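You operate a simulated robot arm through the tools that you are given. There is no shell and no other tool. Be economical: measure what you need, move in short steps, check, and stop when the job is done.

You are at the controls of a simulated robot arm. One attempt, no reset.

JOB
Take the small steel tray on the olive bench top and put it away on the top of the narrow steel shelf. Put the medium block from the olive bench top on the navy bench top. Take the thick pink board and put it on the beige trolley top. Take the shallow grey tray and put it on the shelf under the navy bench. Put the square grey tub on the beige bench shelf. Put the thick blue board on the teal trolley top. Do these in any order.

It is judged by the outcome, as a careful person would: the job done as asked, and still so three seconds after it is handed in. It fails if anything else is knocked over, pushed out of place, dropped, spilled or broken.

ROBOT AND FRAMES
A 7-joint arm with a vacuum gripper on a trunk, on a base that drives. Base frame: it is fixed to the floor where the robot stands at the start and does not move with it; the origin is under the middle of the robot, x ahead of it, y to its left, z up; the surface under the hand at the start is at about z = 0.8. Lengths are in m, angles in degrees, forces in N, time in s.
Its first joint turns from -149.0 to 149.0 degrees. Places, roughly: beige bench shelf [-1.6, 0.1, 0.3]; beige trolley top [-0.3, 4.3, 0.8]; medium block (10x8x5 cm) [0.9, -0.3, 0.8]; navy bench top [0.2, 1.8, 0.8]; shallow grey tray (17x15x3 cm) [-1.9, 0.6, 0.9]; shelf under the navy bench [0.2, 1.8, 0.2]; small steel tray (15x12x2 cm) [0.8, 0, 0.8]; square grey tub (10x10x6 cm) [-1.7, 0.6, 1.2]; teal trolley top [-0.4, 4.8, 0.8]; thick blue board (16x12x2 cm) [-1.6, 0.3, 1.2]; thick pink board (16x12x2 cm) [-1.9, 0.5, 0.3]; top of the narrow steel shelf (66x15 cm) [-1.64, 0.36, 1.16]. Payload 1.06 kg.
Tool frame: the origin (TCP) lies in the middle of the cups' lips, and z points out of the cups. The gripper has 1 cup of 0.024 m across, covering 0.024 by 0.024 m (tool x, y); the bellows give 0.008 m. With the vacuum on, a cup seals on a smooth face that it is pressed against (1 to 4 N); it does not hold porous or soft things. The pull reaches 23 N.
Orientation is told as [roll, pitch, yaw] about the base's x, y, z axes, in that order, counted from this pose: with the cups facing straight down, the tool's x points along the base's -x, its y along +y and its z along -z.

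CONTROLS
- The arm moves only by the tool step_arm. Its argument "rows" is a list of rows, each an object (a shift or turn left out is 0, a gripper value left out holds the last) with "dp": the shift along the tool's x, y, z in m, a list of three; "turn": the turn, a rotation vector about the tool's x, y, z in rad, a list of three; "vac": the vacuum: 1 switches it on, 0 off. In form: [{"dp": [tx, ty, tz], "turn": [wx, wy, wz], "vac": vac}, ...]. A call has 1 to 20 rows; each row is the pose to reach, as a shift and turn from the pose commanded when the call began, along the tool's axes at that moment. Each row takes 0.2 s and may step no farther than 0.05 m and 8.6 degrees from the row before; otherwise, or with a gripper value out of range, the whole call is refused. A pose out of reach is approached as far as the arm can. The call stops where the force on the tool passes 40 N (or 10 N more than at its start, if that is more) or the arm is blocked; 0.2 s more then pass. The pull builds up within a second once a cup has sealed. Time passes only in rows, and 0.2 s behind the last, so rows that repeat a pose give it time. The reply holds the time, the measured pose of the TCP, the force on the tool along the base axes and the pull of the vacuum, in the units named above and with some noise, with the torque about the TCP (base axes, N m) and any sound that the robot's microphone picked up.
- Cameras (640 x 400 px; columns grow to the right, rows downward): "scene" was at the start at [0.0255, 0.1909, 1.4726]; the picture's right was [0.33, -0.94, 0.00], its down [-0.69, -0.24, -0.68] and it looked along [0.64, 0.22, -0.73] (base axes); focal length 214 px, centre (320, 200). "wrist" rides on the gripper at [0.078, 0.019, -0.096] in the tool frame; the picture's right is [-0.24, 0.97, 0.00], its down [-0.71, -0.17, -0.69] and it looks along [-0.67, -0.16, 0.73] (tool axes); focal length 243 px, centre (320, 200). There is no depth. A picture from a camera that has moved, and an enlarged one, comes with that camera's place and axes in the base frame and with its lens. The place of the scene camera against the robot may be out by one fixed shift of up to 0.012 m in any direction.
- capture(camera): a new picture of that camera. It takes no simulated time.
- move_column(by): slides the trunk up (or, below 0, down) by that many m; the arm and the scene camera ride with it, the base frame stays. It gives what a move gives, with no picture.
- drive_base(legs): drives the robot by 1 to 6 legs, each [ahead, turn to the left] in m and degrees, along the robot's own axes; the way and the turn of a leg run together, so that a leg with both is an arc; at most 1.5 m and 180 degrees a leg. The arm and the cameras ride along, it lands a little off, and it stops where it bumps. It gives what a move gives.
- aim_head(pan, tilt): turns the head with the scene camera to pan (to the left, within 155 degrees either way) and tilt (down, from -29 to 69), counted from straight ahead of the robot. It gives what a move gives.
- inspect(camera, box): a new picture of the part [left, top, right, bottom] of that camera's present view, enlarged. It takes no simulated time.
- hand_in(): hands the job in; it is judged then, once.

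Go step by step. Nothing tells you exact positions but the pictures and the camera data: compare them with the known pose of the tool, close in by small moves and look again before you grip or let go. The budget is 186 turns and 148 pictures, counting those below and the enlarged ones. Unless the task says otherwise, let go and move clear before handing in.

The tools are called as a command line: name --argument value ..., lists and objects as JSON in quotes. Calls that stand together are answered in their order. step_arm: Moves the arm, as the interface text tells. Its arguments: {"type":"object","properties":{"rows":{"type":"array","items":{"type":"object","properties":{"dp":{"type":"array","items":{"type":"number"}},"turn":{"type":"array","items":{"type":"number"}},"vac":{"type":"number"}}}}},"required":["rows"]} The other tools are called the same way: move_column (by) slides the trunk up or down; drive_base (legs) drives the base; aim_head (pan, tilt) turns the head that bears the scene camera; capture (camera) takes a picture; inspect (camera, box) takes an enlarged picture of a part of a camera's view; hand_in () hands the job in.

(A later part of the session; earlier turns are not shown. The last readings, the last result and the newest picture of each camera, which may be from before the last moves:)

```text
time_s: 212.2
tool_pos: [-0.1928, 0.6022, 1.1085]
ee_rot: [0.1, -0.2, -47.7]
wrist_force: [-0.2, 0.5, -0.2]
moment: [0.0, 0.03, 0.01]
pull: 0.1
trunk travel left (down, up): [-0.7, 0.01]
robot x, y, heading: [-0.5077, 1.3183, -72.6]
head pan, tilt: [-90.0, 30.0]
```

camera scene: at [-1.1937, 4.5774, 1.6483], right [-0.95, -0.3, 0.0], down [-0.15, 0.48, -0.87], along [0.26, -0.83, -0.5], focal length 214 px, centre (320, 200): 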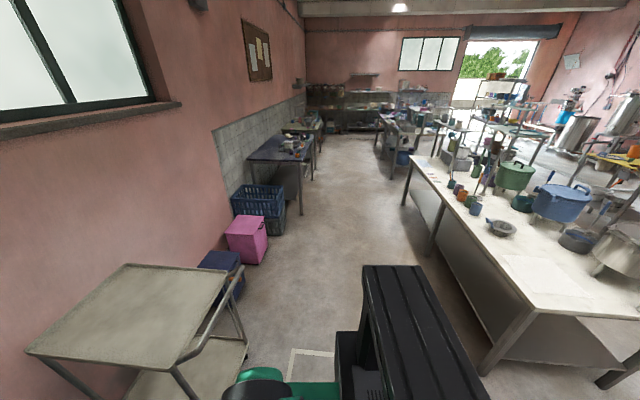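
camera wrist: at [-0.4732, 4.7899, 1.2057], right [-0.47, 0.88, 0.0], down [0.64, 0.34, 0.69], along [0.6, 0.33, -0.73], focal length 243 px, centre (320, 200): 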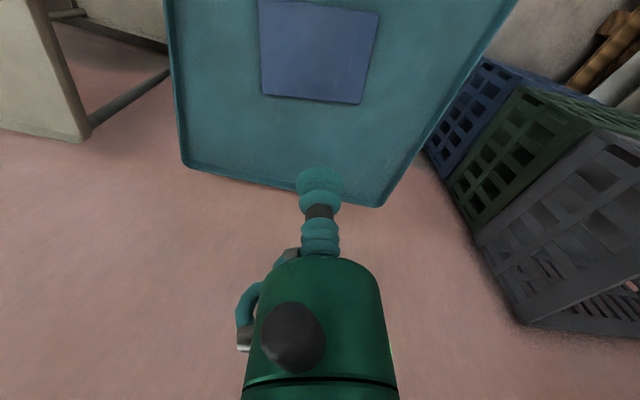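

step_arm --rows '[{"dp": [0.018, 0.038, 0.015]}, {"dp": [0.036, 0.076, 0.03]}, {"dp": [0.054, 0.114, 0.045]}, {"dp": [0.072, 0.152, 0.06]}, {"dp": [0.09, 0.19, 0.08]}, {"dp": [0.108, 0.228, 0.1]}, {"dp": [0.126, 0.266, 0.1]}, {"dp": [0.144, 0.303, 0.1]}]'

drive_base --legs '[[0, -96], [0.85, 0]]'

aim_head --pan 60 --tilt 45

capture --camera "scene"

capture --camera "wrist"

```text
time_s: 214.0
tool_pos: [-0.065, 0.9124, 1.0117]
ee_rot: [0.2, -0.1, -47.8]
wrist_force: [-0.2, -0.6, 0.0]
moment: [0.01, 0.01, 0.0]
pull: 0.1
trunk travel left (down, up): [-0.7, 0.01]
robot x, y, heading: [-0.5034, 1.3185, -72.2]
head pan, tilt: [-90.0, 30.0]
```

```text
time_s: 222.5
tool_pos: [-1.7896, 0.7842, 1.0104]
ee_rot: [0.0, 0.0, -145.3]
wrist_force: [0.0, 0.0, 0.7]
moment: [-0.03, -0.01, -0.01]
pull: 0.0
trunk travel left (down, up): [-0.7, 0.01]
robot x, y, heading: [-1.3274, 1.1684, -170.1]
head pan, tilt: [-90.0, 30.0]
```

```text
time_s: 224.9
tool_pos: [-1.7891, 0.7842, 1.0108]
ee_rot: [0.1, -0.1, -145.1]
wrist_force: [0.8, -0.2, -0.4]
moment: [0.0, -0.04, 0.01]
pull: 0.0
trunk travel left (down, up): [-0.7, 0.01]
robot x, y, heading: [-1.329, 1.1679, -169.8]
head pan, tilt: [60.0, 45.0]
```

```text
81 pictures are left
camera scene: at [-1.2843, 0.9282, 1.6257], right [-0.94, 0.34, 0.0], down [0.24, 0.67, -0.71], along [-0.24, -0.67, -0.71], focal length 214 px, centre (320, 200)
```

scene: 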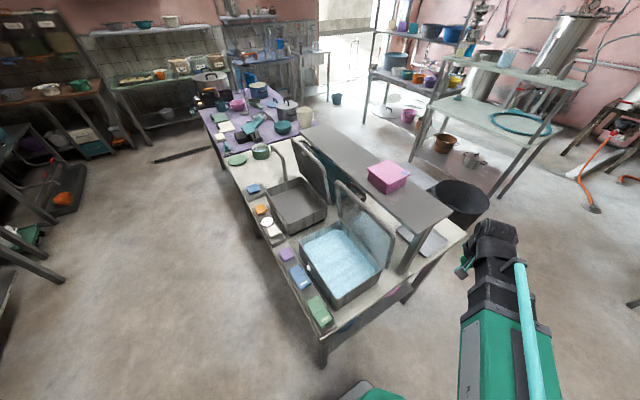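

```text
80 pictures are left
camera wrist: at [-1.7145, 0.8138, 1.107], right [0.36, -0.93, 0.0], down [-0.68, -0.26, 0.69], along [-0.64, -0.25, -0.73], focal length 243 px, centre (320, 200)
```

wrist: 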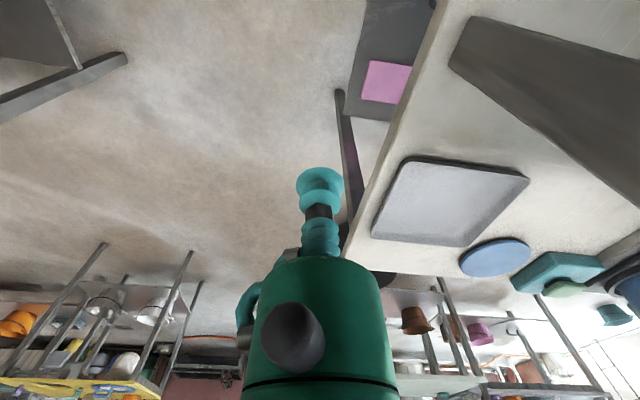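

Pink board centre is around (-1.88, 0.53) on the under-shelf, grey tray above it. I shift the tool clear of the bench end and lower the trunk.

step_arm --rows '[{"dp": [0.01, -0.023, 0]}, {"dp": [0.02, -0.046, 0]}]'

move_column --by -0.4

move_column --by -0.24

capture --camera "scene"

capture --camera "wrist"

```text
time_s: 225.5
tool_pos: [-1.7997, 0.832, 1.0108]
ee_rot: [0.1, -0.1, -145.2]
wrist_force: [0.5, -0.3, 0.1]
moment: [0.0, 0.01, 0.02]
pull: 0.1
trunk travel left (down, up): [-0.7, 0.01]
robot x, y, heading: [-1.3281, 1.169, -169.7]
head pan, tilt: [60.0, 45.0]
```

```text
time_s: 229.3
tool_pos: [-1.8012, 0.83, 0.6106]
ee_rot: [0.1, -0.2, -145.2]
wrist_force: [-1.0, 0.0, 0.7]
moment: [-0.01, -0.01, -0.02]
pull: 0.0
trunk travel left (down, up): [-0.3, 0.41]
robot x, y, heading: [-1.3245, 1.1708, -169.8]
head pan, tilt: [60.0, 45.0]
```

```text
time_s: 231.8
tool_pos: [-1.8, 0.8309, 0.3701]
ee_rot: [0.1, -0.1, -145.2]
wrist_force: [0.2, 0.3, -0.2]
moment: [-0.02, 0.02, -0.01]
pull: 0.2
trunk travel left (down, up): [-0.06, 0.65]
robot x, y, heading: [-1.3254, 1.1728, -169.7]
head pan, tilt: [60.0, 45.0]
```

```text
79 pictures are left
camera scene: at [-1.2843, 0.9283, 0.9858], right [-0.94, 0.34, 0.0], down [0.24, 0.67, -0.71], along [-0.24, -0.67, -0.71], focal length 214 px, centre (320, 200)
```

scene: 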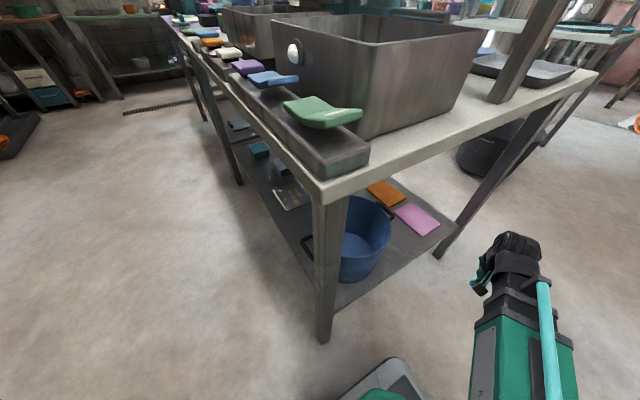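

```text
78 pictures are left
camera wrist: at [-1.725, 0.8604, 0.4672], right [0.36, -0.93, 0.0], down [-0.68, -0.26, 0.69], along [-0.64, -0.25, -0.73], focal length 243 px, centre (320, 200)
```

wrist: 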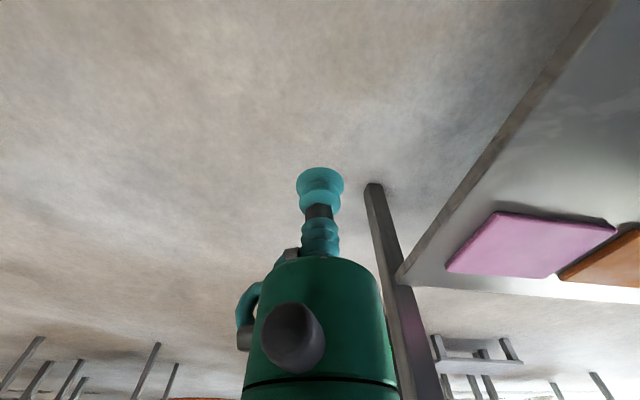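

step_arm --rows '[{"dp": [-0.034, 0.031, 0]}, {"dp": [-0.068, 0.062, 0]}, {"dp": [-0.102, 0.093, 0]}, {"dp": [-0.136, 0.124, 0]}, {"dp": [-0.17, 0.155, 0]}, {"dp": [-0.204, 0.187, 0]}, {"dp": [-0.237, 0.218, 0]}, {"dp": [-0.237, 0.218, 0]}]'

capture --camera "wrist"

capture --camera "scene"

```text
time_s: 233.6
tool_pos: [-1.8687, 0.5159, 0.3707]
ee_rot: [0.1, -0.1, -145.4]
wrist_force: [-0.2, -0.2, -1.2]
moment: [-0.01, -0.01, 0.07]
pull: 0.0
trunk travel left (down, up): [-0.06, 0.65]
robot x, y, heading: [-1.3242, 1.1707, -169.9]
head pan, tilt: [60.0, 45.0]
```

```text
77 pictures are left
camera wrist: at [-1.7935, 0.545, 0.4666], right [0.36, -0.93, 0.0], down [-0.68, -0.26, 0.69], along [-0.64, -0.25, -0.73], focal length 243 px, centre (320, 200)
```

wrist: 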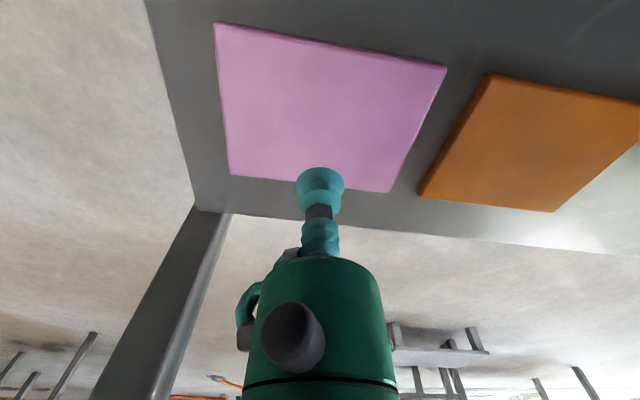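

```text
76 pictures are left
camera scene: at [-1.2843, 0.9282, 0.9857], right [-0.94, 0.34, 0.0], down [0.24, 0.67, -0.71], along [-0.24, -0.67, -0.71], focal length 214 px, centre (320, 200)
```

scene: 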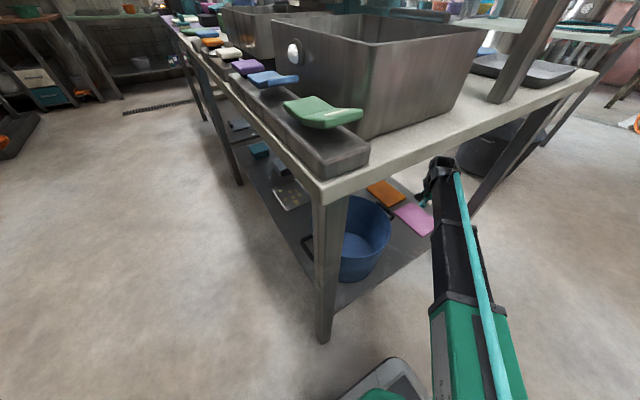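

step_arm --rows '[{"dp": [-0.016, 0.001, 0.04], "vac": 1}, {"dp": [-0.016, 0.001, 0.07]}, {"dp": [-0.016, 0.001, 0.08]}, {"dp": [-0.016, 0.001, 0.087]}, {"dp": [-0.016, 0.001, 0.092]}, {"dp": [-0.016, 0.001, 0.092]}, {"dp": [-0.016, 0.001, 0.092]}]'

```text
time_s: 235.2
tool_pos: [-1.8818, 0.509, 0.2796]
ee_rot: [0.1, -0.2, -145.1]
wrist_force: [3.2, 0.3, 15.4]
moment: [0.02, -0.04, -0.02]
pull: 23.2
trunk travel left (down, up): [-0.06, 0.65]
robot x, y, heading: [-1.3285, 1.1718, -169.6]
head pan, tilt: [60.0, 45.0]
```

Sealed. I lift the pink board and bring it straight out past the bench end.

step_arm --rows '[{"dp": [0, 0, -0.01]}, {"dp": [0, 0, -0.04]}, {"dp": [0, 0, -0.07]}, {"dp": [0, 0, -0.09]}, {"dp": [0.037, -0.031, -0.09]}, {"dp": [0.073, -0.063, -0.09]}, {"dp": [0.109, -0.094, -0.09]}, {"dp": [0.145, -0.125, -0.09]}, {"dp": [0.181, -0.157, -0.09]}, {"dp": [0.217, -0.188, -0.09]}, {"dp": [0.253, -0.219, -0.09]}, {"dp": [0.27, -0.244, -0.09]}]'

capture --camera "scene"

```text
time_s: 237.8
tool_pos: [-1.7994, 0.8597, 0.3699]
ee_rot: [0.0, -0.1, -145.2]
wrist_force: [-0.5, 0.0, -1.2]
moment: [-0.01, -0.01, 0.0]
pull: 22.7
trunk travel left (down, up): [-0.06, 0.65]
robot x, y, heading: [-1.3243, 1.1691, -169.9]
head pan, tilt: [60.0, 45.0]
```

```text
75 pictures are left
camera scene: at [-1.2844, 0.9282, 0.9857], right [-0.94, 0.34, 0.0], down [0.24, 0.67, -0.71], along [-0.24, -0.67, -0.71], focal length 214 px, centre (320, 200)
```

scene: 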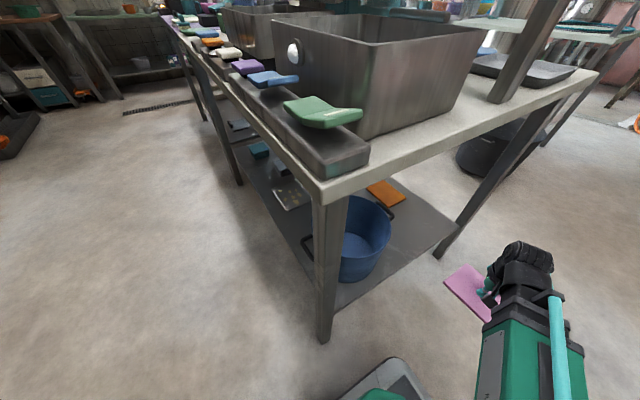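

step_arm --rows '[{"dp": [0.016, -0.037, -0.02]}, {"dp": [0.016, -0.037, -0.04]}]'

move_column --by 0.4

move_column --by 0.2

capture --camera "wrist"

```text
time_s: 238.4
tool_pos: [-1.8066, 0.8983, 0.4074]
ee_rot: [0.0, 0.0, -145.1]
wrist_force: [-0.4, -0.3, -2.6]
moment: [0.01, -0.01, 0.02]
pull: 23.0
trunk travel left (down, up): [-0.06, 0.65]
robot x, y, heading: [-1.3252, 1.1678, -169.9]
head pan, tilt: [60.0, 45.0]
```

```text
time_s: 242.2
tool_pos: [-1.8072, 0.8978, 0.8076]
ee_rot: [0.1, -0.2, -145.2]
wrist_force: [-0.7, 0.6, -2.6]
moment: [0.0, 0.0, 0.02]
pull: 22.8
trunk travel left (down, up): [-0.46, 0.25]
robot x, y, heading: [-1.3266, 1.1701, -169.8]
head pan, tilt: [60.0, 45.0]
```

```text
time_s: 244.4
tool_pos: [-1.8069, 0.8977, 1.0069]
ee_rot: [0.1, 0.0, -145.1]
wrist_force: [0.1, 0.0, -2.4]
moment: [0.03, -0.01, 0.02]
pull: 23.3
trunk travel left (down, up): [-0.66, 0.05]
robot x, y, heading: [-1.3242, 1.166, -169.7]
head pan, tilt: [60.0, 45.0]
```

```text
74 pictures are left
camera wrist: at [-1.7314, 0.9273, 1.1036], right [0.36, -0.93, 0.0], down [-0.68, -0.26, 0.69], along [-0.64, -0.25, -0.73], focal length 243 px, centre (320, 200)
```

wrist: 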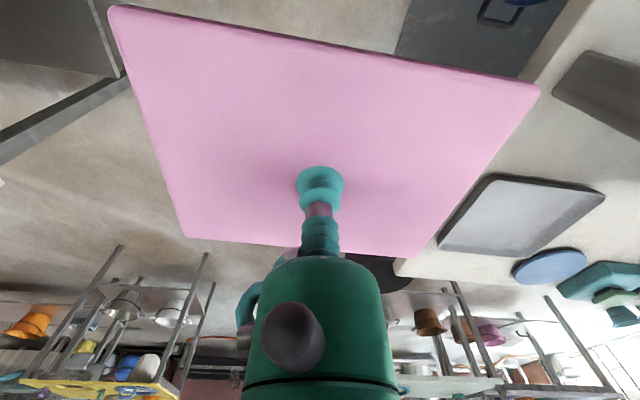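

drive_base --legs '[[-0.6, 0], [0, -92], [1.5, 0], [1.44, 0], [0, -86]]'

aim_head --pan 0 --tilt 50

capture --camera "scene"

```text
time_s: 269.2
tool_pos: [-0.8354, 4.481, 1.0069]
ee_rot: [0.1, 0.0, 39.0]
wrist_force: [0.3, -0.2, -2.6]
moment: [-0.01, 0.03, 0.01]
pull: 23.5
trunk travel left (down, up): [-0.66, 0.05]
robot x, y, heading: [-1.2924, 4.1741, 14.5]
head pan, tilt: [60.0, 45.0]
```

```text
time_s: 270.5
tool_pos: [-0.836, 4.4817, 1.0067]
ee_rot: [0.1, 0.0, 39.0]
wrist_force: [-0.8, -0.5, -2.3]
moment: [0.01, 0.0, -0.02]
pull: 22.6
trunk travel left (down, up): [-0.66, 0.05]
robot x, y, heading: [-1.2941, 4.1749, 14.3]
head pan, tilt: [0.0, 50.0]
```

```text
73 pictures are left
camera scene: at [-1.3101, 4.3421, 1.5788], right [0.25, -0.97, 0.0], down [-0.74, -0.19, -0.64], along [0.62, 0.16, -0.77], focal length 214 px, centre (320, 200)
```

scene: 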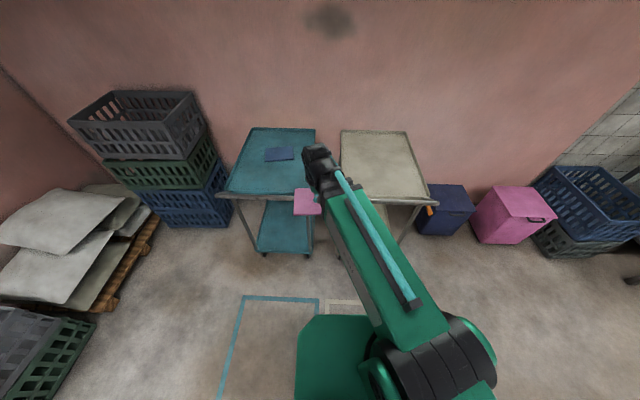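

drive_base --legs '[[0.15, 0]]'

step_arm --rows '[{"dp": [-0.009, -0.0457, 0]}, {"dp": [-0.0176, -0.0913, 0]}, {"dp": [-0.0263, -0.137, 0]}, {"dp": [-0.035, -0.1827, 0]}, {"dp": [-0.044, -0.2283, 0]}, {"dp": [-0.0527, -0.274, 0]}, {"dp": [-0.0614, -0.32, 0]}, {"dp": [-0.07, -0.3653, 0]}, {"dp": [-0.079, -0.411, 0]}, {"dp": [-0.079, -0.411, 0.04]}, {"dp": [-0.079, -0.411, 0.08]}]'

capture --camera "wrist"

capture --camera "scene"

```text
time_s: 271.8
tool_pos: [-0.6937, 4.5192, 1.0064]
ee_rot: [0.1, -0.1, 39.2]
wrist_force: [0.1, 0.0, -2.4]
moment: [0.05, 0.01, 0.01]
pull: 22.9
trunk travel left (down, up): [-0.66, 0.05]
robot x, y, heading: [-1.1521, 4.2117, 14.6]
head pan, tilt: [0.0, 50.0]
```

```text
time_s: 274.2
tool_pos: [-0.3707, 4.2517, 0.9267]
ee_rot: [0.0, 0.0, 39.2]
wrist_force: [0.3, 0.5, -2.5]
moment: [0.01, -0.01, -0.02]
pull: 22.6
trunk travel left (down, up): [-0.66, 0.05]
robot x, y, heading: [-1.1517, 4.2151, 15.0]
head pan, tilt: [0.0, 50.0]
```

```text
72 pictures are left
camera wrist: at [-0.4428, 4.2166, 1.0232], right [-0.43, 0.9, 0.0], down [0.66, 0.31, 0.69], along [0.62, 0.3, -0.73], focal length 243 px, centre (320, 200)
```

wrist: 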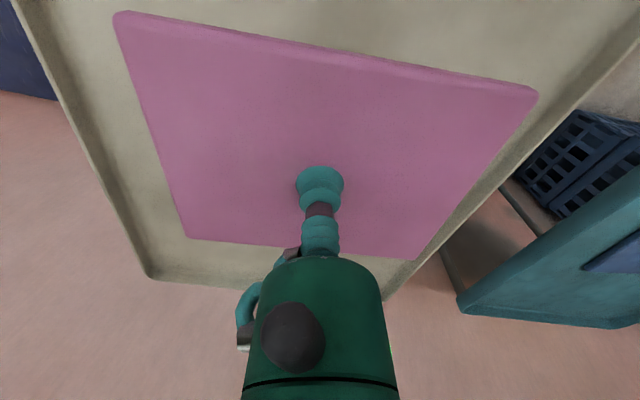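

```text
71 pictures are left
camera scene: at [-1.1683, 4.3787, 1.5788], right [0.25, -0.97, 0.0], down [-0.74, -0.19, -0.64], along [0.62, 0.16, -0.77], focal length 214 px, centre (320, 200)
```

scene: 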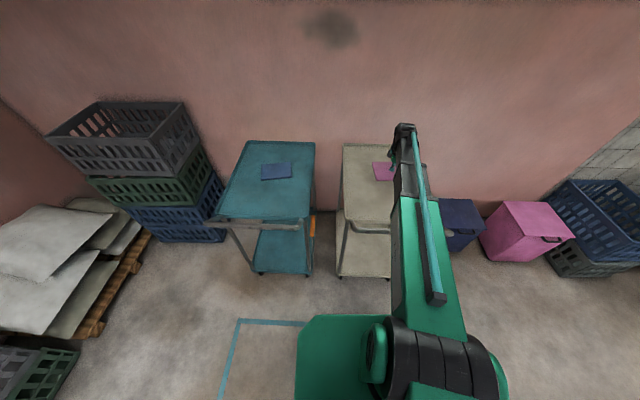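

step_arm --rows '[{"dp": [0, 0, 0.04]}, {"dp": [0, 0, 0.08]}, {"dp": [0, 0, 0.09]}, {"dp": [0, 0, 0.095]}, {"dp": [0, 0, 0.095]}]'

```text
time_s: 275.4
tool_pos: [-0.372, 4.251, 0.8315]
ee_rot: [0.1, -0.1, 39.3]
wrist_force: [-0.2, 1.1, -3.1]
moment: [0.0, 0.03, -0.01]
pull: 22.9
trunk travel left (down, up): [-0.66, 0.05]
robot x, y, heading: [-1.1521, 4.2127, 14.4]
head pan, tilt: [0.0, 50.0]
```

step_arm --rows '[{"dp": [0, 0, 0.004]}, {"dp": [0, 0, 0.008]}, {"dp": [0, 0, 0.012]}, {"dp": [0, 0, 0.012]}]'

```text
time_s: 276.4
tool_pos: [-0.3741, 4.2502, 0.8194]
ee_rot: [0.1, -0.2, 39.2]
wrist_force: [0.7, 0.0, -2.8]
moment: [0.01, -0.02, -0.04]
pull: 23.4
trunk travel left (down, up): [-0.66, 0.05]
robot x, y, heading: [-1.1508, 4.2065, 14.9]
head pan, tilt: [0.0, 50.0]
```

step_arm --rows '[{"dp": [0, 0, 0.003]}, {"dp": [0, 0, 0.006]}, {"dp": [0, 0, 0.008]}, {"dp": [0, 0, 0.008]}]'

```text
time_s: 277.4
tool_pos: [-0.375, 4.2512, 0.8121]
ee_rot: [0.0, -0.1, 39.2]
wrist_force: [1.6, 0.4, 4.8]
moment: [-0.05, 0.0, 0.04]
pull: 23.6
trunk travel left (down, up): [-0.66, 0.05]
robot x, y, heading: [-1.1517, 4.2117, 14.5]
head pan, tilt: [0.0, 50.0]
```

Contact; release and rise.

step_arm --rows '[{"dp": [0, 0, 0]}, {"dp": [0, 0, 0], "vac": 0}, {"dp": [0, 0, 0]}, {"dp": [0, 0, 0]}, {"dp": [0, 0, 0]}, {"dp": [0, 0, -0.01]}, {"dp": [0, 0, -0.05]}, {"dp": [0, 0, -0.1]}, {"dp": [0, 0, -0.15]}, {"dp": [0, 0, -0.2]}, {"dp": [0, 0, -0.25]}, {"dp": [0.03, 0, -0.28]}]'

capture --camera "wrist"

```text
time_s: 280.0
tool_pos: [-0.3999, 4.2334, 1.0912]
ee_rot: [0.1, -0.1, 39.3]
wrist_force: [0.2, -0.2, -0.5]
moment: [-0.01, -0.02, -0.03]
pull: 0.0
trunk travel left (down, up): [-0.66, 0.05]
robot x, y, heading: [-1.1513, 4.2104, 14.9]
head pan, tilt: [0.0, 50.0]
```

```text
70 pictures are left
camera wrist: at [-0.4739, 4.1987, 1.1871], right [-0.43, 0.9, 0.0], down [0.66, 0.31, 0.69], along [0.62, 0.3, -0.73], focal length 243 px, centre (320, 200)
```

wrist: 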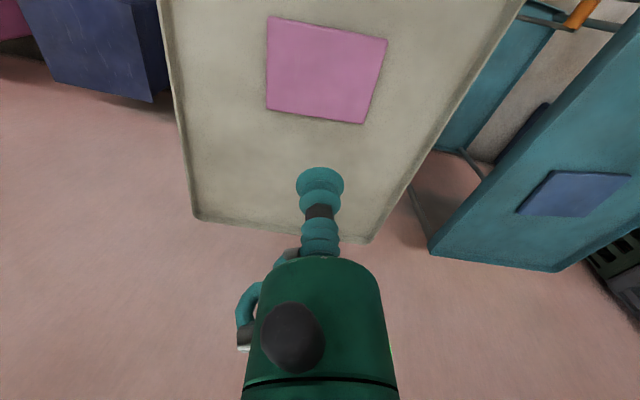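

Both boards done. Next the grey tray: I drive back and through the aisle to its far end.

drive_base --legs '[[0, -94], [1.5, 0], [1.45, 0]]'

```text
time_s: 298.2
tool_pos: [-0.2373, 0.6433, 1.0895]
ee_rot: [0.1, -0.1, -48.0]
wrist_force: [-0.8, -0.3, 0.1]
moment: [0.01, 0.01, 0.0]
pull: 0.1
trunk travel left (down, up): [-0.66, 0.05]
robot x, y, heading: [-0.2964, 1.3902, -71.5]
head pan, tilt: [0.0, 50.0]
stopped in leg 3: the robot was blocked; the commanded pose is now the measured one
```

Bumped something near the navy bench corner; let me look.

aim_head --pan 50 --tilt 50

capture --camera "scene"

```text
time_s: 299.4
tool_pos: [-0.2372, 0.643, 1.0897]
ee_rot: [0.1, -0.1, -48.0]
wrist_force: [0.1, -0.1, -0.5]
moment: [-0.02, 0.0, 0.01]
pull: 0.0
trunk travel left (down, up): [-0.66, 0.05]
robot x, y, heading: [-0.2995, 1.3932, -71.2]
head pan, tilt: [50.0, 50.0]
```

```text
69 pictures are left
camera scene: at [-0.0849, 1.456, 1.5788], right [-0.37, -0.93, 0.0], down [-0.71, 0.28, -0.64], along [0.6, -0.24, -0.77], focal length 214 px, centre (320, 200)
```

scene: 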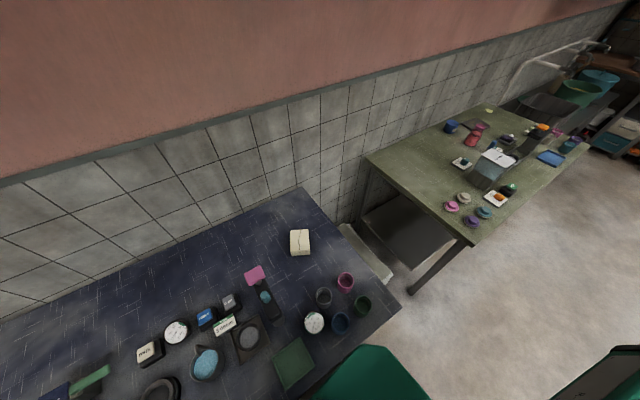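

No harm visible: the base front corner touched the navy leg. I back straight out and arc away to the aisle mouth.

drive_base --legs '[[-0.8, 0], [0.5, -60], [0, 22], [0.4, 0]]'

```text
time_s: 309.6
tool_pos: [-1.1877, 0.665, 1.0895]
ee_rot: [0.1, -0.2, -85.5]
wrist_force: [1.3, 0.3, -0.1]
moment: [0.03, -0.04, -0.01]
pull: 0.2
trunk travel left (down, up): [-0.66, 0.05]
robot x, y, heading: [-0.7801, 1.2953, -108.7]
head pan, tilt: [50.0, 50.0]
cut short: leg 2
```

step_arm --rows '[{"dp": [-0.012, 0.043, 0]}, {"dp": [-0.024, 0.086, 0]}, {"dp": [-0.036, 0.129, 0]}, {"dp": [-0.048, 0.172, 0]}, {"dp": [-0.06, 0.215, 0]}, {"dp": [-0.072, 0.258, 0]}, {"dp": [-0.084, 0.3, 0]}, {"dp": [-0.094, 0.341, 0]}]'

drive_base --legs '[[0, -60], [0.8, 0]]'

```text
time_s: 311.4
tool_pos: [-0.8386, 0.5971, 1.0896]
ee_rot: [0.1, 0.0, -85.6]
wrist_force: [0.0, 0.2, 0.2]
moment: [-0.01, -0.02, -0.02]
pull: 0.2
trunk travel left (down, up): [-0.66, 0.05]
robot x, y, heading: [-0.781, 1.2952, -109.4]
head pan, tilt: [50.0, 50.0]
```

```text
time_s: 318.4
tool_pos: [-2.2035, 0.892, 1.0892]
ee_rot: [0.1, -0.1, -147.4]
wrist_force: [-0.6, 0.1, 0.9]
moment: [0.01, 0.0, -0.01]
pull: 0.1
trunk travel left (down, up): [-0.66, 0.05]
robot x, y, heading: [-1.5588, 1.1709, -171.1]
head pan, tilt: [50.0, 50.0]
```

drive_base --legs '[[0, 6], [0.95, 0], [0, 100]]'

aim_head --pan 25 --tilt 45

capture --camera "scene"

capture --camera "wrist"

```text
time_s: 328.2
tool_pos: [-2.0954, 0.3668, 1.0901]
ee_rot: [0.1, -0.1, -43.8]
wrist_force: [-0.6, -0.4, 1.3]
moment: [-0.03, 0.01, 0.0]
pull: 0.0
trunk travel left (down, up): [-0.66, 0.05]
robot x, y, heading: [-2.517, 0.9272, -67.3]
head pan, tilt: [50.0, 50.0]
```

```text
time_s: 329.1
tool_pos: [-2.0949, 0.3672, 1.089]
ee_rot: [0.0, -0.1, -44.0]
wrist_force: [-0.8, 0.0, -0.5]
moment: [0.01, 0.01, 0.04]
pull: 0.1
trunk travel left (down, up): [-0.66, 0.05]
robot x, y, heading: [-2.5177, 0.9322, -67.3]
head pan, tilt: [25.0, 45.0]
```

```text
68 pictures are left
camera scene: at [-2.3221, 0.9763, 1.5857], right [-0.67, -0.74, 0.0], down [-0.52, 0.48, -0.71], along [0.52, -0.48, -0.71], focal length 214 px, centre (320, 200)
```

scene: 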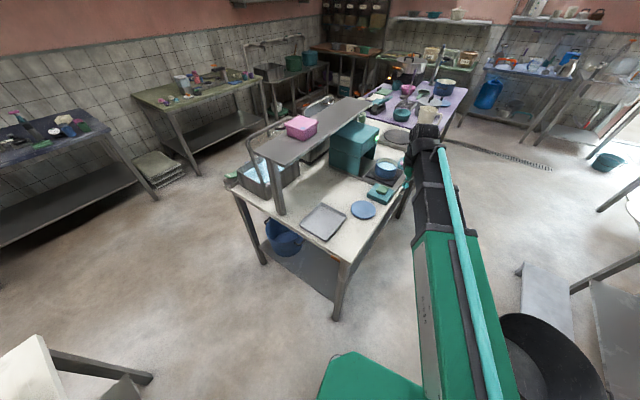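

```text
67 pictures are left
camera wrist: at [-2.1394, 0.4353, 1.1862], right [0.84, 0.54, 0.0], down [0.39, -0.61, 0.69], along [0.37, -0.58, -0.73], focal length 243 px, centre (320, 200)
```

wrist: 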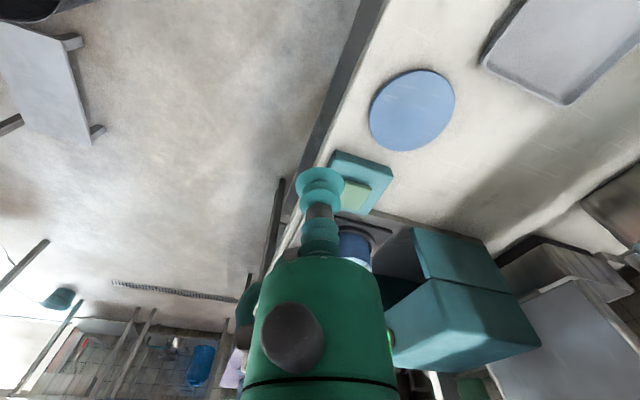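

step_arm --rows '[{"dp": [-0.005, 0.044, 0.0]}, {"dp": [-0.01, 0.088, 0.0]}, {"dp": [-0.015, 0.132, 0.02]}, {"dp": [-0.02, 0.176, 0.04]}, {"dp": [-0.025, 0.22, 0.06]}, {"dp": [-0.03, 0.262, 0.08]}, {"dp": [-0.03, 0.263, 0.12]}]'

capture --camera "wrist"

capture --camera "scene"

```text
time_s: 330.7
tool_pos: [-1.8887, 0.5362, 0.9675]
ee_rot: [0.1, -0.1, -43.9]
wrist_force: [0.0, 0.6, 0.3]
moment: [0.0, 0.02, -0.06]
pull: 0.1
trunk travel left (down, up): [-0.66, 0.05]
robot x, y, heading: [-2.5179, 0.9307, -67.2]
head pan, tilt: [25.0, 45.0]
```

```text
66 pictures are left
camera wrist: at [-1.9327, 0.6049, 1.0652], right [0.84, 0.54, 0.0], down [0.39, -0.61, 0.69], along [0.37, -0.58, -0.73], focal length 243 px, centre (320, 200)
```

wrist: 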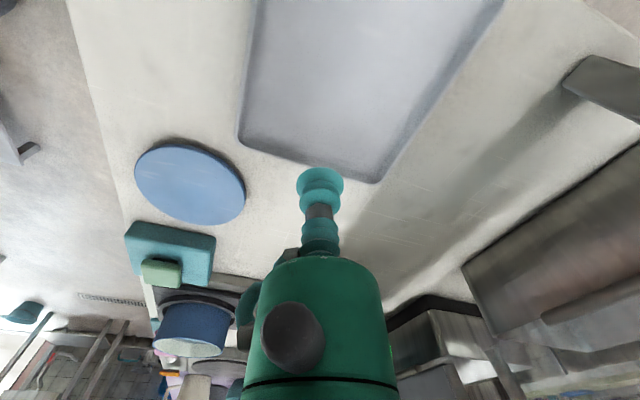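

```text
65 pictures are left
camera scene: at [-2.322, 0.9762, 1.5857], right [-0.67, -0.74, 0.0], down [-0.52, 0.48, -0.71], along [0.52, -0.48, -0.71], focal length 214 px, centre (320, 200)
```

scene: 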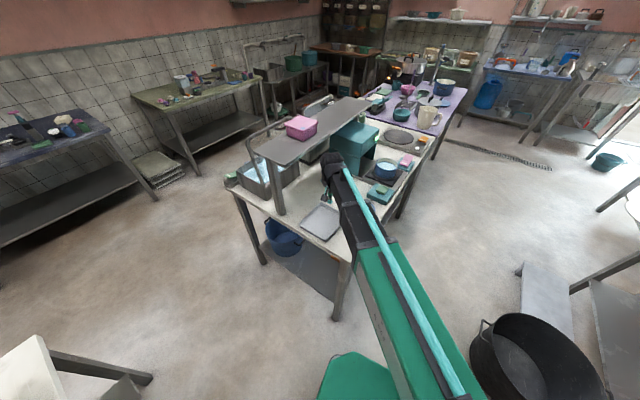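

inspect --camera "scene" --box '[220, 100, 420, 280]'

```text
2.22 times, centred on (320, 190) of scene
camera zoom: at [-2.322, 0.9762, 1.5857], right [-0.67, -0.74, 0.0], down [-0.52, 0.48, -0.71], along [0.52, -0.48, -0.71], focal length 477 px, centre (320, 222)
```

zoom: 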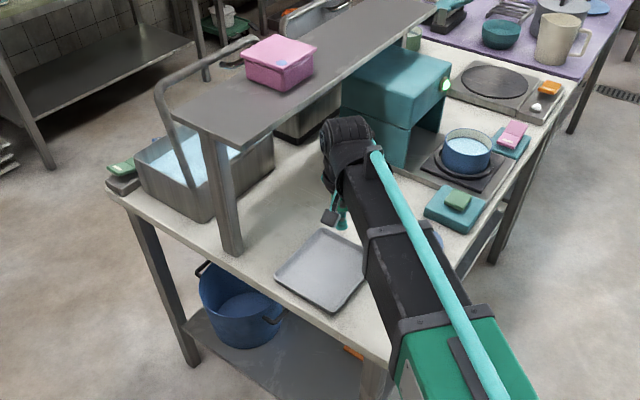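

step_arm --rows '[{"dp": [-0.0085, 0.011, 0.04], "vac": 1}, {"dp": [-0.0085, 0.011, 0.08]}, {"dp": [-0.0085, 0.011, 0.12]}, {"dp": [-0.0085, 0.011, 0.135]}, {"dp": [-0.0085, 0.011, 0.145]}, {"dp": [-0.0085, 0.011, 0.15]}, {"dp": [-0.0085, 0.011, 0.15]}]'

capture --camera "wrist"

```text
time_s: 331.7
tool_pos: [-1.8774, 0.5335, 0.8462]
ee_rot: [0.2, -0.6, -43.9]
wrist_force: [-3.6, 1.8, 26.1]
moment: [0.0, 0.04, 0.07]
pull: 23.2
trunk travel left (down, up): [-0.66, 0.05]
robot x, y, heading: [-2.5198, 0.9299, -67.5]
head pan, tilt: [25.0, 45.0]
stopped in row 4: the force on the tool passed its limit at 55 N (the readings are from after the stop); the commanded pose is now the measured one
```

```text
63 pictures are left
camera wrist: at [-1.921, 0.603, 0.9427], right [0.84, 0.54, 0.01], down [0.38, -0.61, 0.69], along [0.38, -0.58, -0.72], focal length 243 px, centre (320, 200)
```

wrist: 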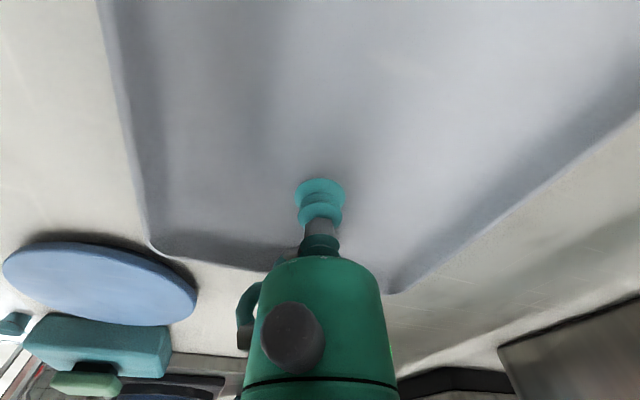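

Sealed a bit higher than expected (bench top ~0.84). I level, lift slightly, draw it away from the bridge, then rise.

step_arm --rows '[{"dp": [0, 0, -0.005], "turn": [0.0035, 0.0105, 0]}, {"dp": [0, 0, -0.012], "turn": [0.0035, 0.0105, 0]}, {"dp": [0.01, -0.01, -0.025], "turn": [0.0035, 0.0105, 0]}, {"dp": [0.03, -0.03, -0.045], "turn": [0.0035, 0.0105, 0]}, {"dp": [0.05, -0.05, -0.07], "turn": [0.0035, 0.0105, 0]}, {"dp": [0.072, -0.069, -0.1], "turn": [0.0035, 0.0105, 0]}, {"dp": [0.072, -0.069, -0.14], "turn": [0.0035, 0.0105, 0]}, {"dp": [0.072, -0.069, -0.18], "turn": [0.0035, 0.0105, 0]}]'

capture --camera "wrist"

capture --camera "scene"

```text
time_s: 333.5
tool_pos: [-1.978, 0.5334, 1.0221]
ee_rot: [0.0, 0.1, -43.9]
wrist_force: [-0.2, 0.6, -2.0]
moment: [-0.03, -0.03, 0.01]
pull: 23.1
trunk travel left (down, up): [-0.66, 0.05]
robot x, y, heading: [-2.5185, 0.9284, -67.4]
head pan, tilt: [25.0, 45.0]
```

```text
62 pictures are left
camera wrist: at [-2.0209, 0.6021, 1.119], right [0.84, 0.54, 0.0], down [0.39, -0.61, 0.68], along [0.37, -0.58, -0.73], focal length 243 px, centre (320, 200)
```

wrist: 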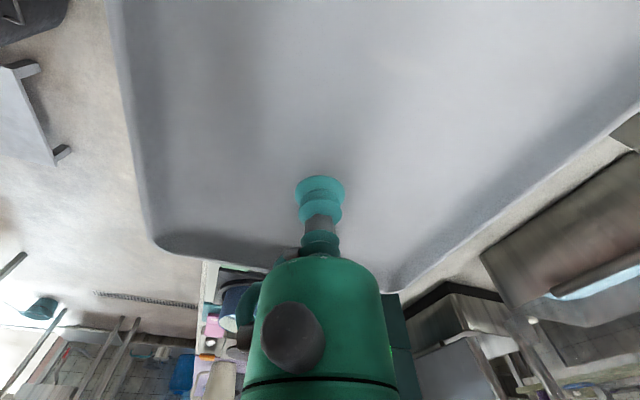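

```text
61 pictures are left
camera scene: at [-2.3222, 0.9762, 1.5857], right [-0.67, -0.74, 0.0], down [-0.52, 0.48, -0.71], along [0.52, -0.48, -0.71], focal length 214 px, centre (320, 200)
```

scene: 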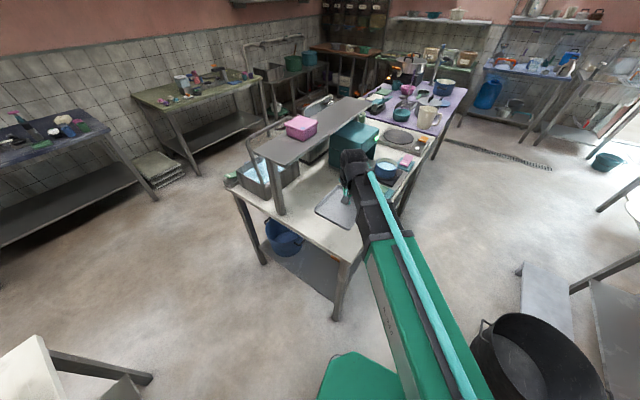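

step_arm --rows '[{"dp": [0.013, -0.0463, 0]}, {"dp": [0.026, -0.0926, 0]}, {"dp": [0.039, -0.139, 0]}, {"dp": [0.052, -0.185, 0]}, {"dp": [0.065, -0.2315, 0]}, {"dp": [0.078, -0.278, 0]}, {"dp": [0.091, -0.324, 0]}, {"dp": [0.104, -0.37, 0]}, {"dp": [0.117, -0.417, 0]}, {"dp": [0.1306, -0.463, 0]}]'

drive_base --legs '[[0, 78]]'

aim_head --pan 0 --tilt 40

capture --camera "scene"

```text
time_s: 335.7
tool_pos: [-2.3905, 0.2871, 1.0221]
ee_rot: [0.0, 0.2, -43.9]
wrist_force: [0.6, -0.1, -0.7]
moment: [-0.01, -0.03, -0.04]
pull: 22.2
trunk travel left (down, up): [-0.66, 0.05]
robot x, y, heading: [-2.5208, 0.9263, -67.8]
head pan, tilt: [25.0, 45.0]
```

```text
time_s: 339.5
tool_pos: [-1.8639, 0.9514, 1.0231]
ee_rot: [0.0, 0.1, 36.8]
wrist_force: [-0.6, 0.7, -1.7]
moment: [-0.02, -0.03, -0.01]
pull: 23.3
trunk travel left (down, up): [-0.66, 0.05]
robot x, y, heading: [-2.518, 0.9293, 13.1]
head pan, tilt: [25.0, 45.0]
```

```text
time_s: 340.4
tool_pos: [-1.8635, 0.9506, 1.0222]
ee_rot: [0.0, 0.0, 36.8]
wrist_force: [0.3, -0.4, -1.8]
moment: [0.02, -0.06, 0.0]
pull: 23.4
trunk travel left (down, up): [-0.66, 0.05]
robot x, y, heading: [-2.5165, 0.9306, 13.4]
head pan, tilt: [0.0, 40.0]
```

```text
60 pictures are left
camera scene: at [-2.522, 1.0987, 1.593], right [0.23, -0.97, 0.0], down [-0.63, -0.15, -0.77], along [0.75, 0.18, -0.64], focal length 214 px, centre (320, 200)
```

scene: 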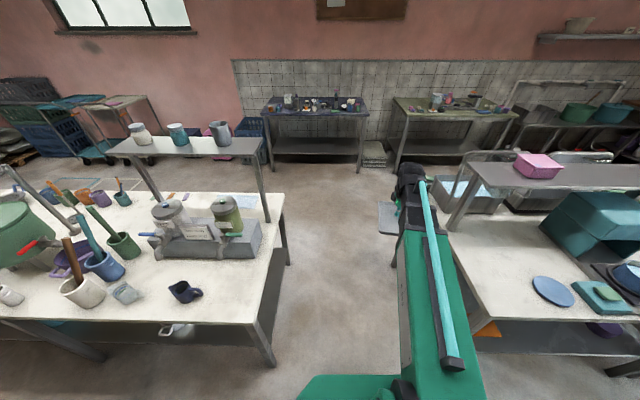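

drive_base --legs '[[0, -2], [1.3, 0]]'

```text
time_s: 347.3
tool_pos: [-0.5896, 1.1504, 1.0225]
ee_rot: [0.0, 0.1, 33.4]
wrist_force: [-0.5, 1.0, -1.4]
moment: [-0.01, -0.02, -0.01]
pull: 22.4
trunk travel left (down, up): [-0.66, 0.05]
robot x, y, heading: [-1.2426, 1.1638, 9.8]
head pan, tilt: [0.0, 40.0]
```

drive_base --legs '[[0, 39], [0.4, 0], [0, -39]]'

capture --camera "scene"

```text
time_s: 353.4
tool_pos: [-0.3294, 1.4713, 1.0223]
ee_rot: [0.0, 0.1, 35.0]
wrist_force: [0.2, -0.6, -1.2]
moment: [-0.03, -0.07, 0.0]
pull: 22.6
trunk travel left (down, up): [-0.66, 0.05]
robot x, y, heading: [-0.9824, 1.4682, 11.4]
head pan, tilt: [0.0, 40.0]
```

```text
59 pictures are left
camera scene: at [-0.9834, 1.6371, 1.593], right [0.2, -0.98, 0.0], down [-0.63, -0.13, -0.77], along [0.75, 0.15, -0.64], focal length 214 px, centre (320, 200)
```

scene: 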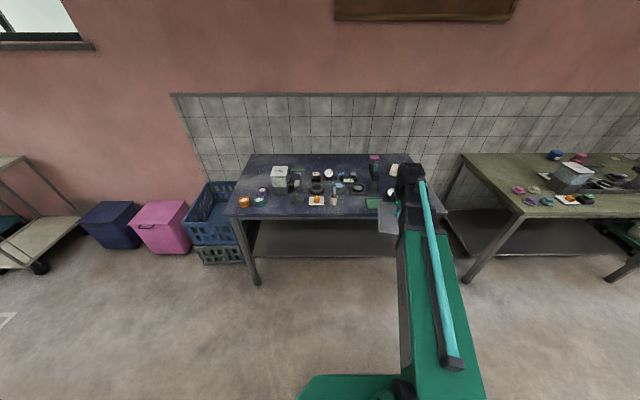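

move_column --by -0.4

move_column --by -0.25

capture --camera "scene"

capture --camera "wrist"

```text
time_s: 357.2
tool_pos: [-0.3308, 1.4695, 0.6218]
ee_rot: [0.0, 0.2, 35.0]
wrist_force: [-0.3, 0.2, -1.4]
moment: [0.02, -0.03, 0.0]
pull: 22.9
trunk travel left (down, up): [-0.26, 0.45]
robot x, y, heading: [-0.9825, 1.47, 11.4]
head pan, tilt: [0.0, 40.0]
```

```text
time_s: 359.8
tool_pos: [-0.331, 1.4703, 0.3722]
ee_rot: [0.0, 0.1, 35.0]
wrist_force: [0.3, 0.4, -1.9]
moment: [-0.01, -0.06, 0.0]
pull: 22.9
trunk travel left (down, up): [-0.01, 0.7]
robot x, y, heading: [-0.9821, 1.4628, 11.2]
head pan, tilt: [0.0, 40.0]
```

```text
58 pictures are left
camera scene: at [-0.9835, 1.6372, 0.943], right [0.2, -0.98, 0.0], down [-0.63, -0.13, -0.77], along [0.75, 0.15, -0.64], focal length 214 px, centre (320, 200)
```

scene: 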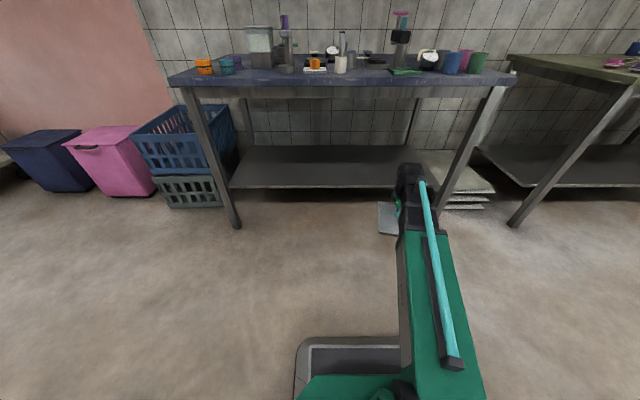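

```text
57 pictures are left
camera wrist: at [-0.4051, 1.4408, 0.469], right [-0.37, 0.93, 0.0], down [0.68, 0.27, 0.68], along [0.64, 0.25, -0.73], focal length 243 px, centre (320, 200)
```

wrist: 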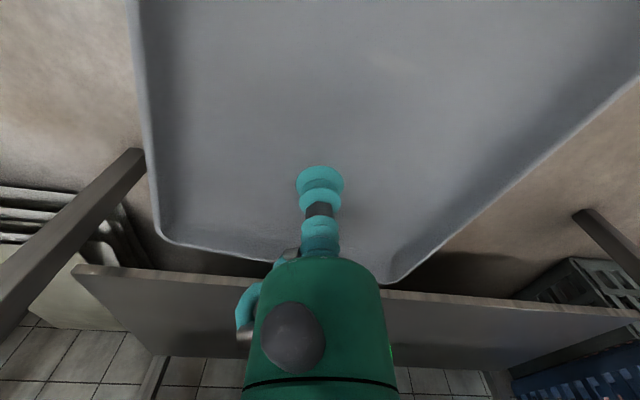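

drive_base --legs '[[0.3, 0]]'

capture --camera "scene"

```text
time_s: 361.8
tool_pos: [-0.0462, 1.5281, 0.3717]
ee_rot: [0.0, 0.1, 35.0]
wrist_force: [0.5, -1.2, -1.8]
moment: [0.01, -0.03, 0.02]
pull: 23.6
trunk travel left (down, up): [-0.01, 0.7]
robot x, y, heading: [-0.699, 1.5276, 11.5]
head pan, tilt: [0.0, 40.0]
```

```text
56 pictures are left
camera scene: at [-0.699, 1.6952, 0.943], right [0.2, -0.98, 0.0], down [-0.63, -0.13, -0.77], along [0.75, 0.15, -0.64], focal length 214 px, centre (320, 200)
```

scene: 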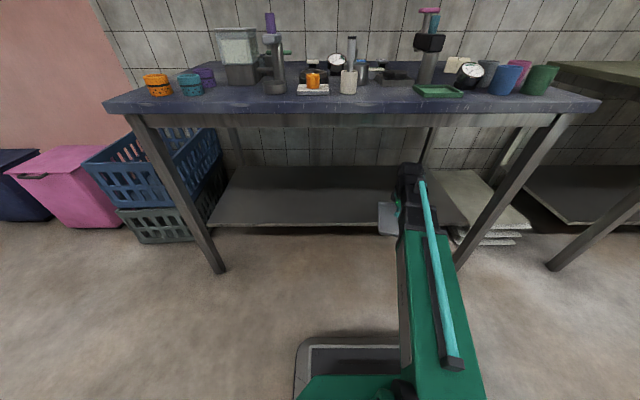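

step_arm --rows '[{"dp": [-0.046, -0.01, 0]}, {"dp": [-0.092, -0.02, 0]}, {"dp": [-0.138, -0.03, 0]}, {"dp": [-0.184, -0.04, 0]}, {"dp": [-0.23, -0.049, 0]}, {"dp": [-0.23, -0.049, 0.03]}, {"dp": [-0.23, -0.049, 0.06]}, {"dp": [-0.23, -0.049, 0.09]}, {"dp": [-0.23, -0.049, 0.09]}]'

capture --camera "wrist"

capture --camera "scene"

```text
time_s: 363.8
tool_pos: [0.1688, 1.6219, 0.2818]
ee_rot: [0.0, 0.1, 35.0]
wrist_force: [0.3, 0.0, -2.1]
moment: [-0.01, -0.03, -0.02]
pull: 23.1
trunk travel left (down, up): [-0.01, 0.7]
robot x, y, heading: [-0.6951, 1.5229, 11.7]
head pan, tilt: [0.0, 40.0]
```

```text
55 pictures are left
camera wrist: at [0.0945, 1.5931, 0.3785], right [-0.37, 0.93, 0.0], down [0.68, 0.27, 0.68], along [0.64, 0.25, -0.73], focal length 243 px, centre (320, 200)
```

wrist: 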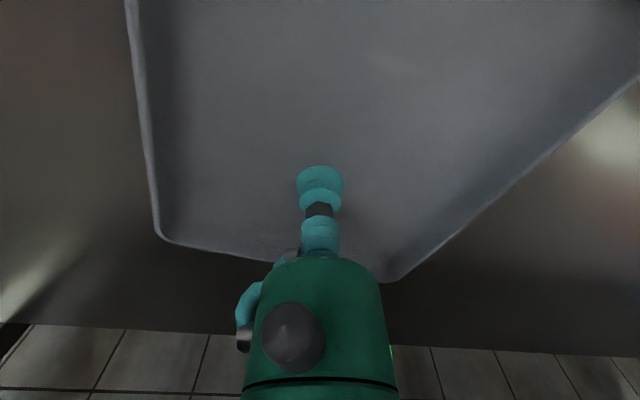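

```text
54 pictures are left
camera scene: at [-0.699, 1.6953, 0.943], right [0.2, -0.98, 0.0], down [-0.63, -0.13, -0.77], along [0.75, 0.15, -0.64], focal length 214 px, centre (320, 200)
```

scene: 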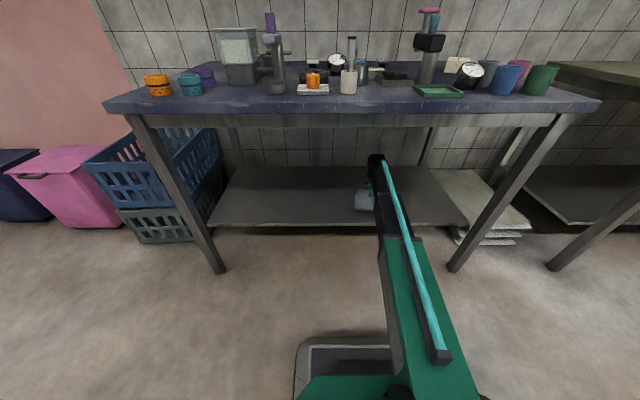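

step_arm --rows '[{"dp": [-0.035, -0.02, 0.0]}, {"dp": [-0.035, -0.02, 0.02]}, {"dp": [-0.035, -0.02, 0.035]}, {"dp": [-0.035, -0.02, 0.045]}, {"dp": [-0.035, -0.02, 0.045]}]'

capture --camera "wrist"

```text
time_s: 364.8
tool_pos: [0.2116, 1.624, 0.2476]
ee_rot: [-0.3, -0.3, 35.2]
wrist_force: [-3.9, 0.7, 28.1]
moment: [0.0, 0.1, -0.05]
pull: 22.9
trunk travel left (down, up): [-0.01, 0.7]
robot x, y, heading: [-0.702, 1.5274, 11.5]
head pan, tilt: [0.0, 40.0]
stopped in row 5: the force on the tool passed its limit at 46 N (the readings are from after the stop); the commanded pose is now the measured one
```

```text
53 pictures are left
camera wrist: at [0.1364, 1.5954, 0.343], right [-0.37, 0.93, 0.0], down [0.67, 0.27, 0.69], along [0.64, 0.25, -0.72], focal length 243 px, centre (320, 200)
```

wrist: 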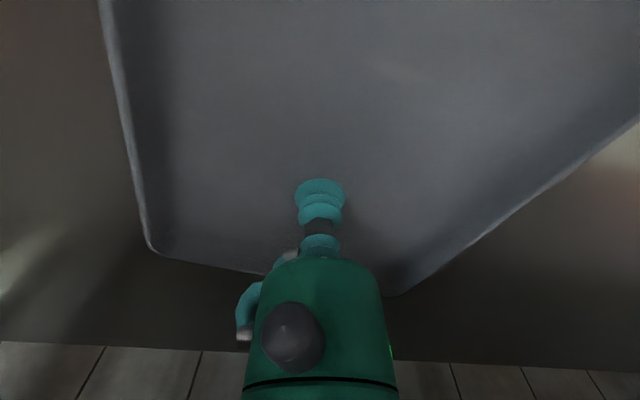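

Contact with the shelf. I ease off, release and rise.

step_arm --rows '[{"dp": [0, 0, -0.004]}, {"dp": [0, 0, -0.005], "vac": 0}, {"dp": [0, 0, -0.005]}, {"dp": [0, 0, -0.005]}, {"dp": [0, 0, -0.005]}, {"dp": [0, 0, -0.015]}, {"dp": [0, 0, -0.05]}, {"dp": [0, 0, -0.09]}, {"dp": [0, 0, -0.12]}]'

capture --camera "wrist"

```text
time_s: 366.8
tool_pos: [0.2144, 1.6224, 0.3642]
ee_rot: [-0.1, -0.1, 35.2]
wrist_force: [-1.3, -0.1, 0.5]
moment: [0.0, -0.02, -0.02]
pull: 0.1
trunk travel left (down, up): [-0.01, 0.7]
robot x, y, heading: [-0.7011, 1.5256, 11.8]
head pan, tilt: [0.0, 40.0]
```

```text
52 pictures are left
camera wrist: at [0.1391, 1.5935, 0.4591], right [-0.37, 0.93, 0.0], down [0.68, 0.27, 0.69], along [0.64, 0.25, -0.73], focal length 243 px, centre (320, 200)
```

wrist: 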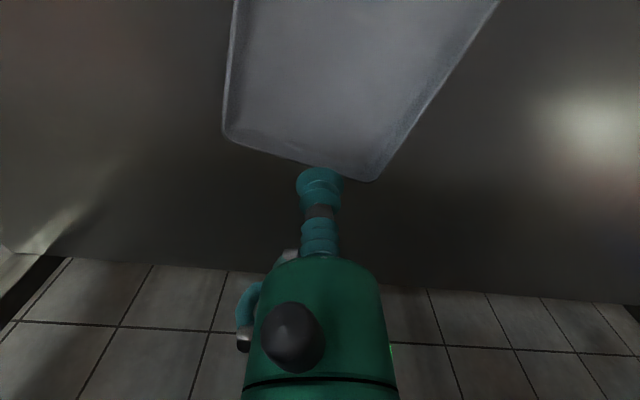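

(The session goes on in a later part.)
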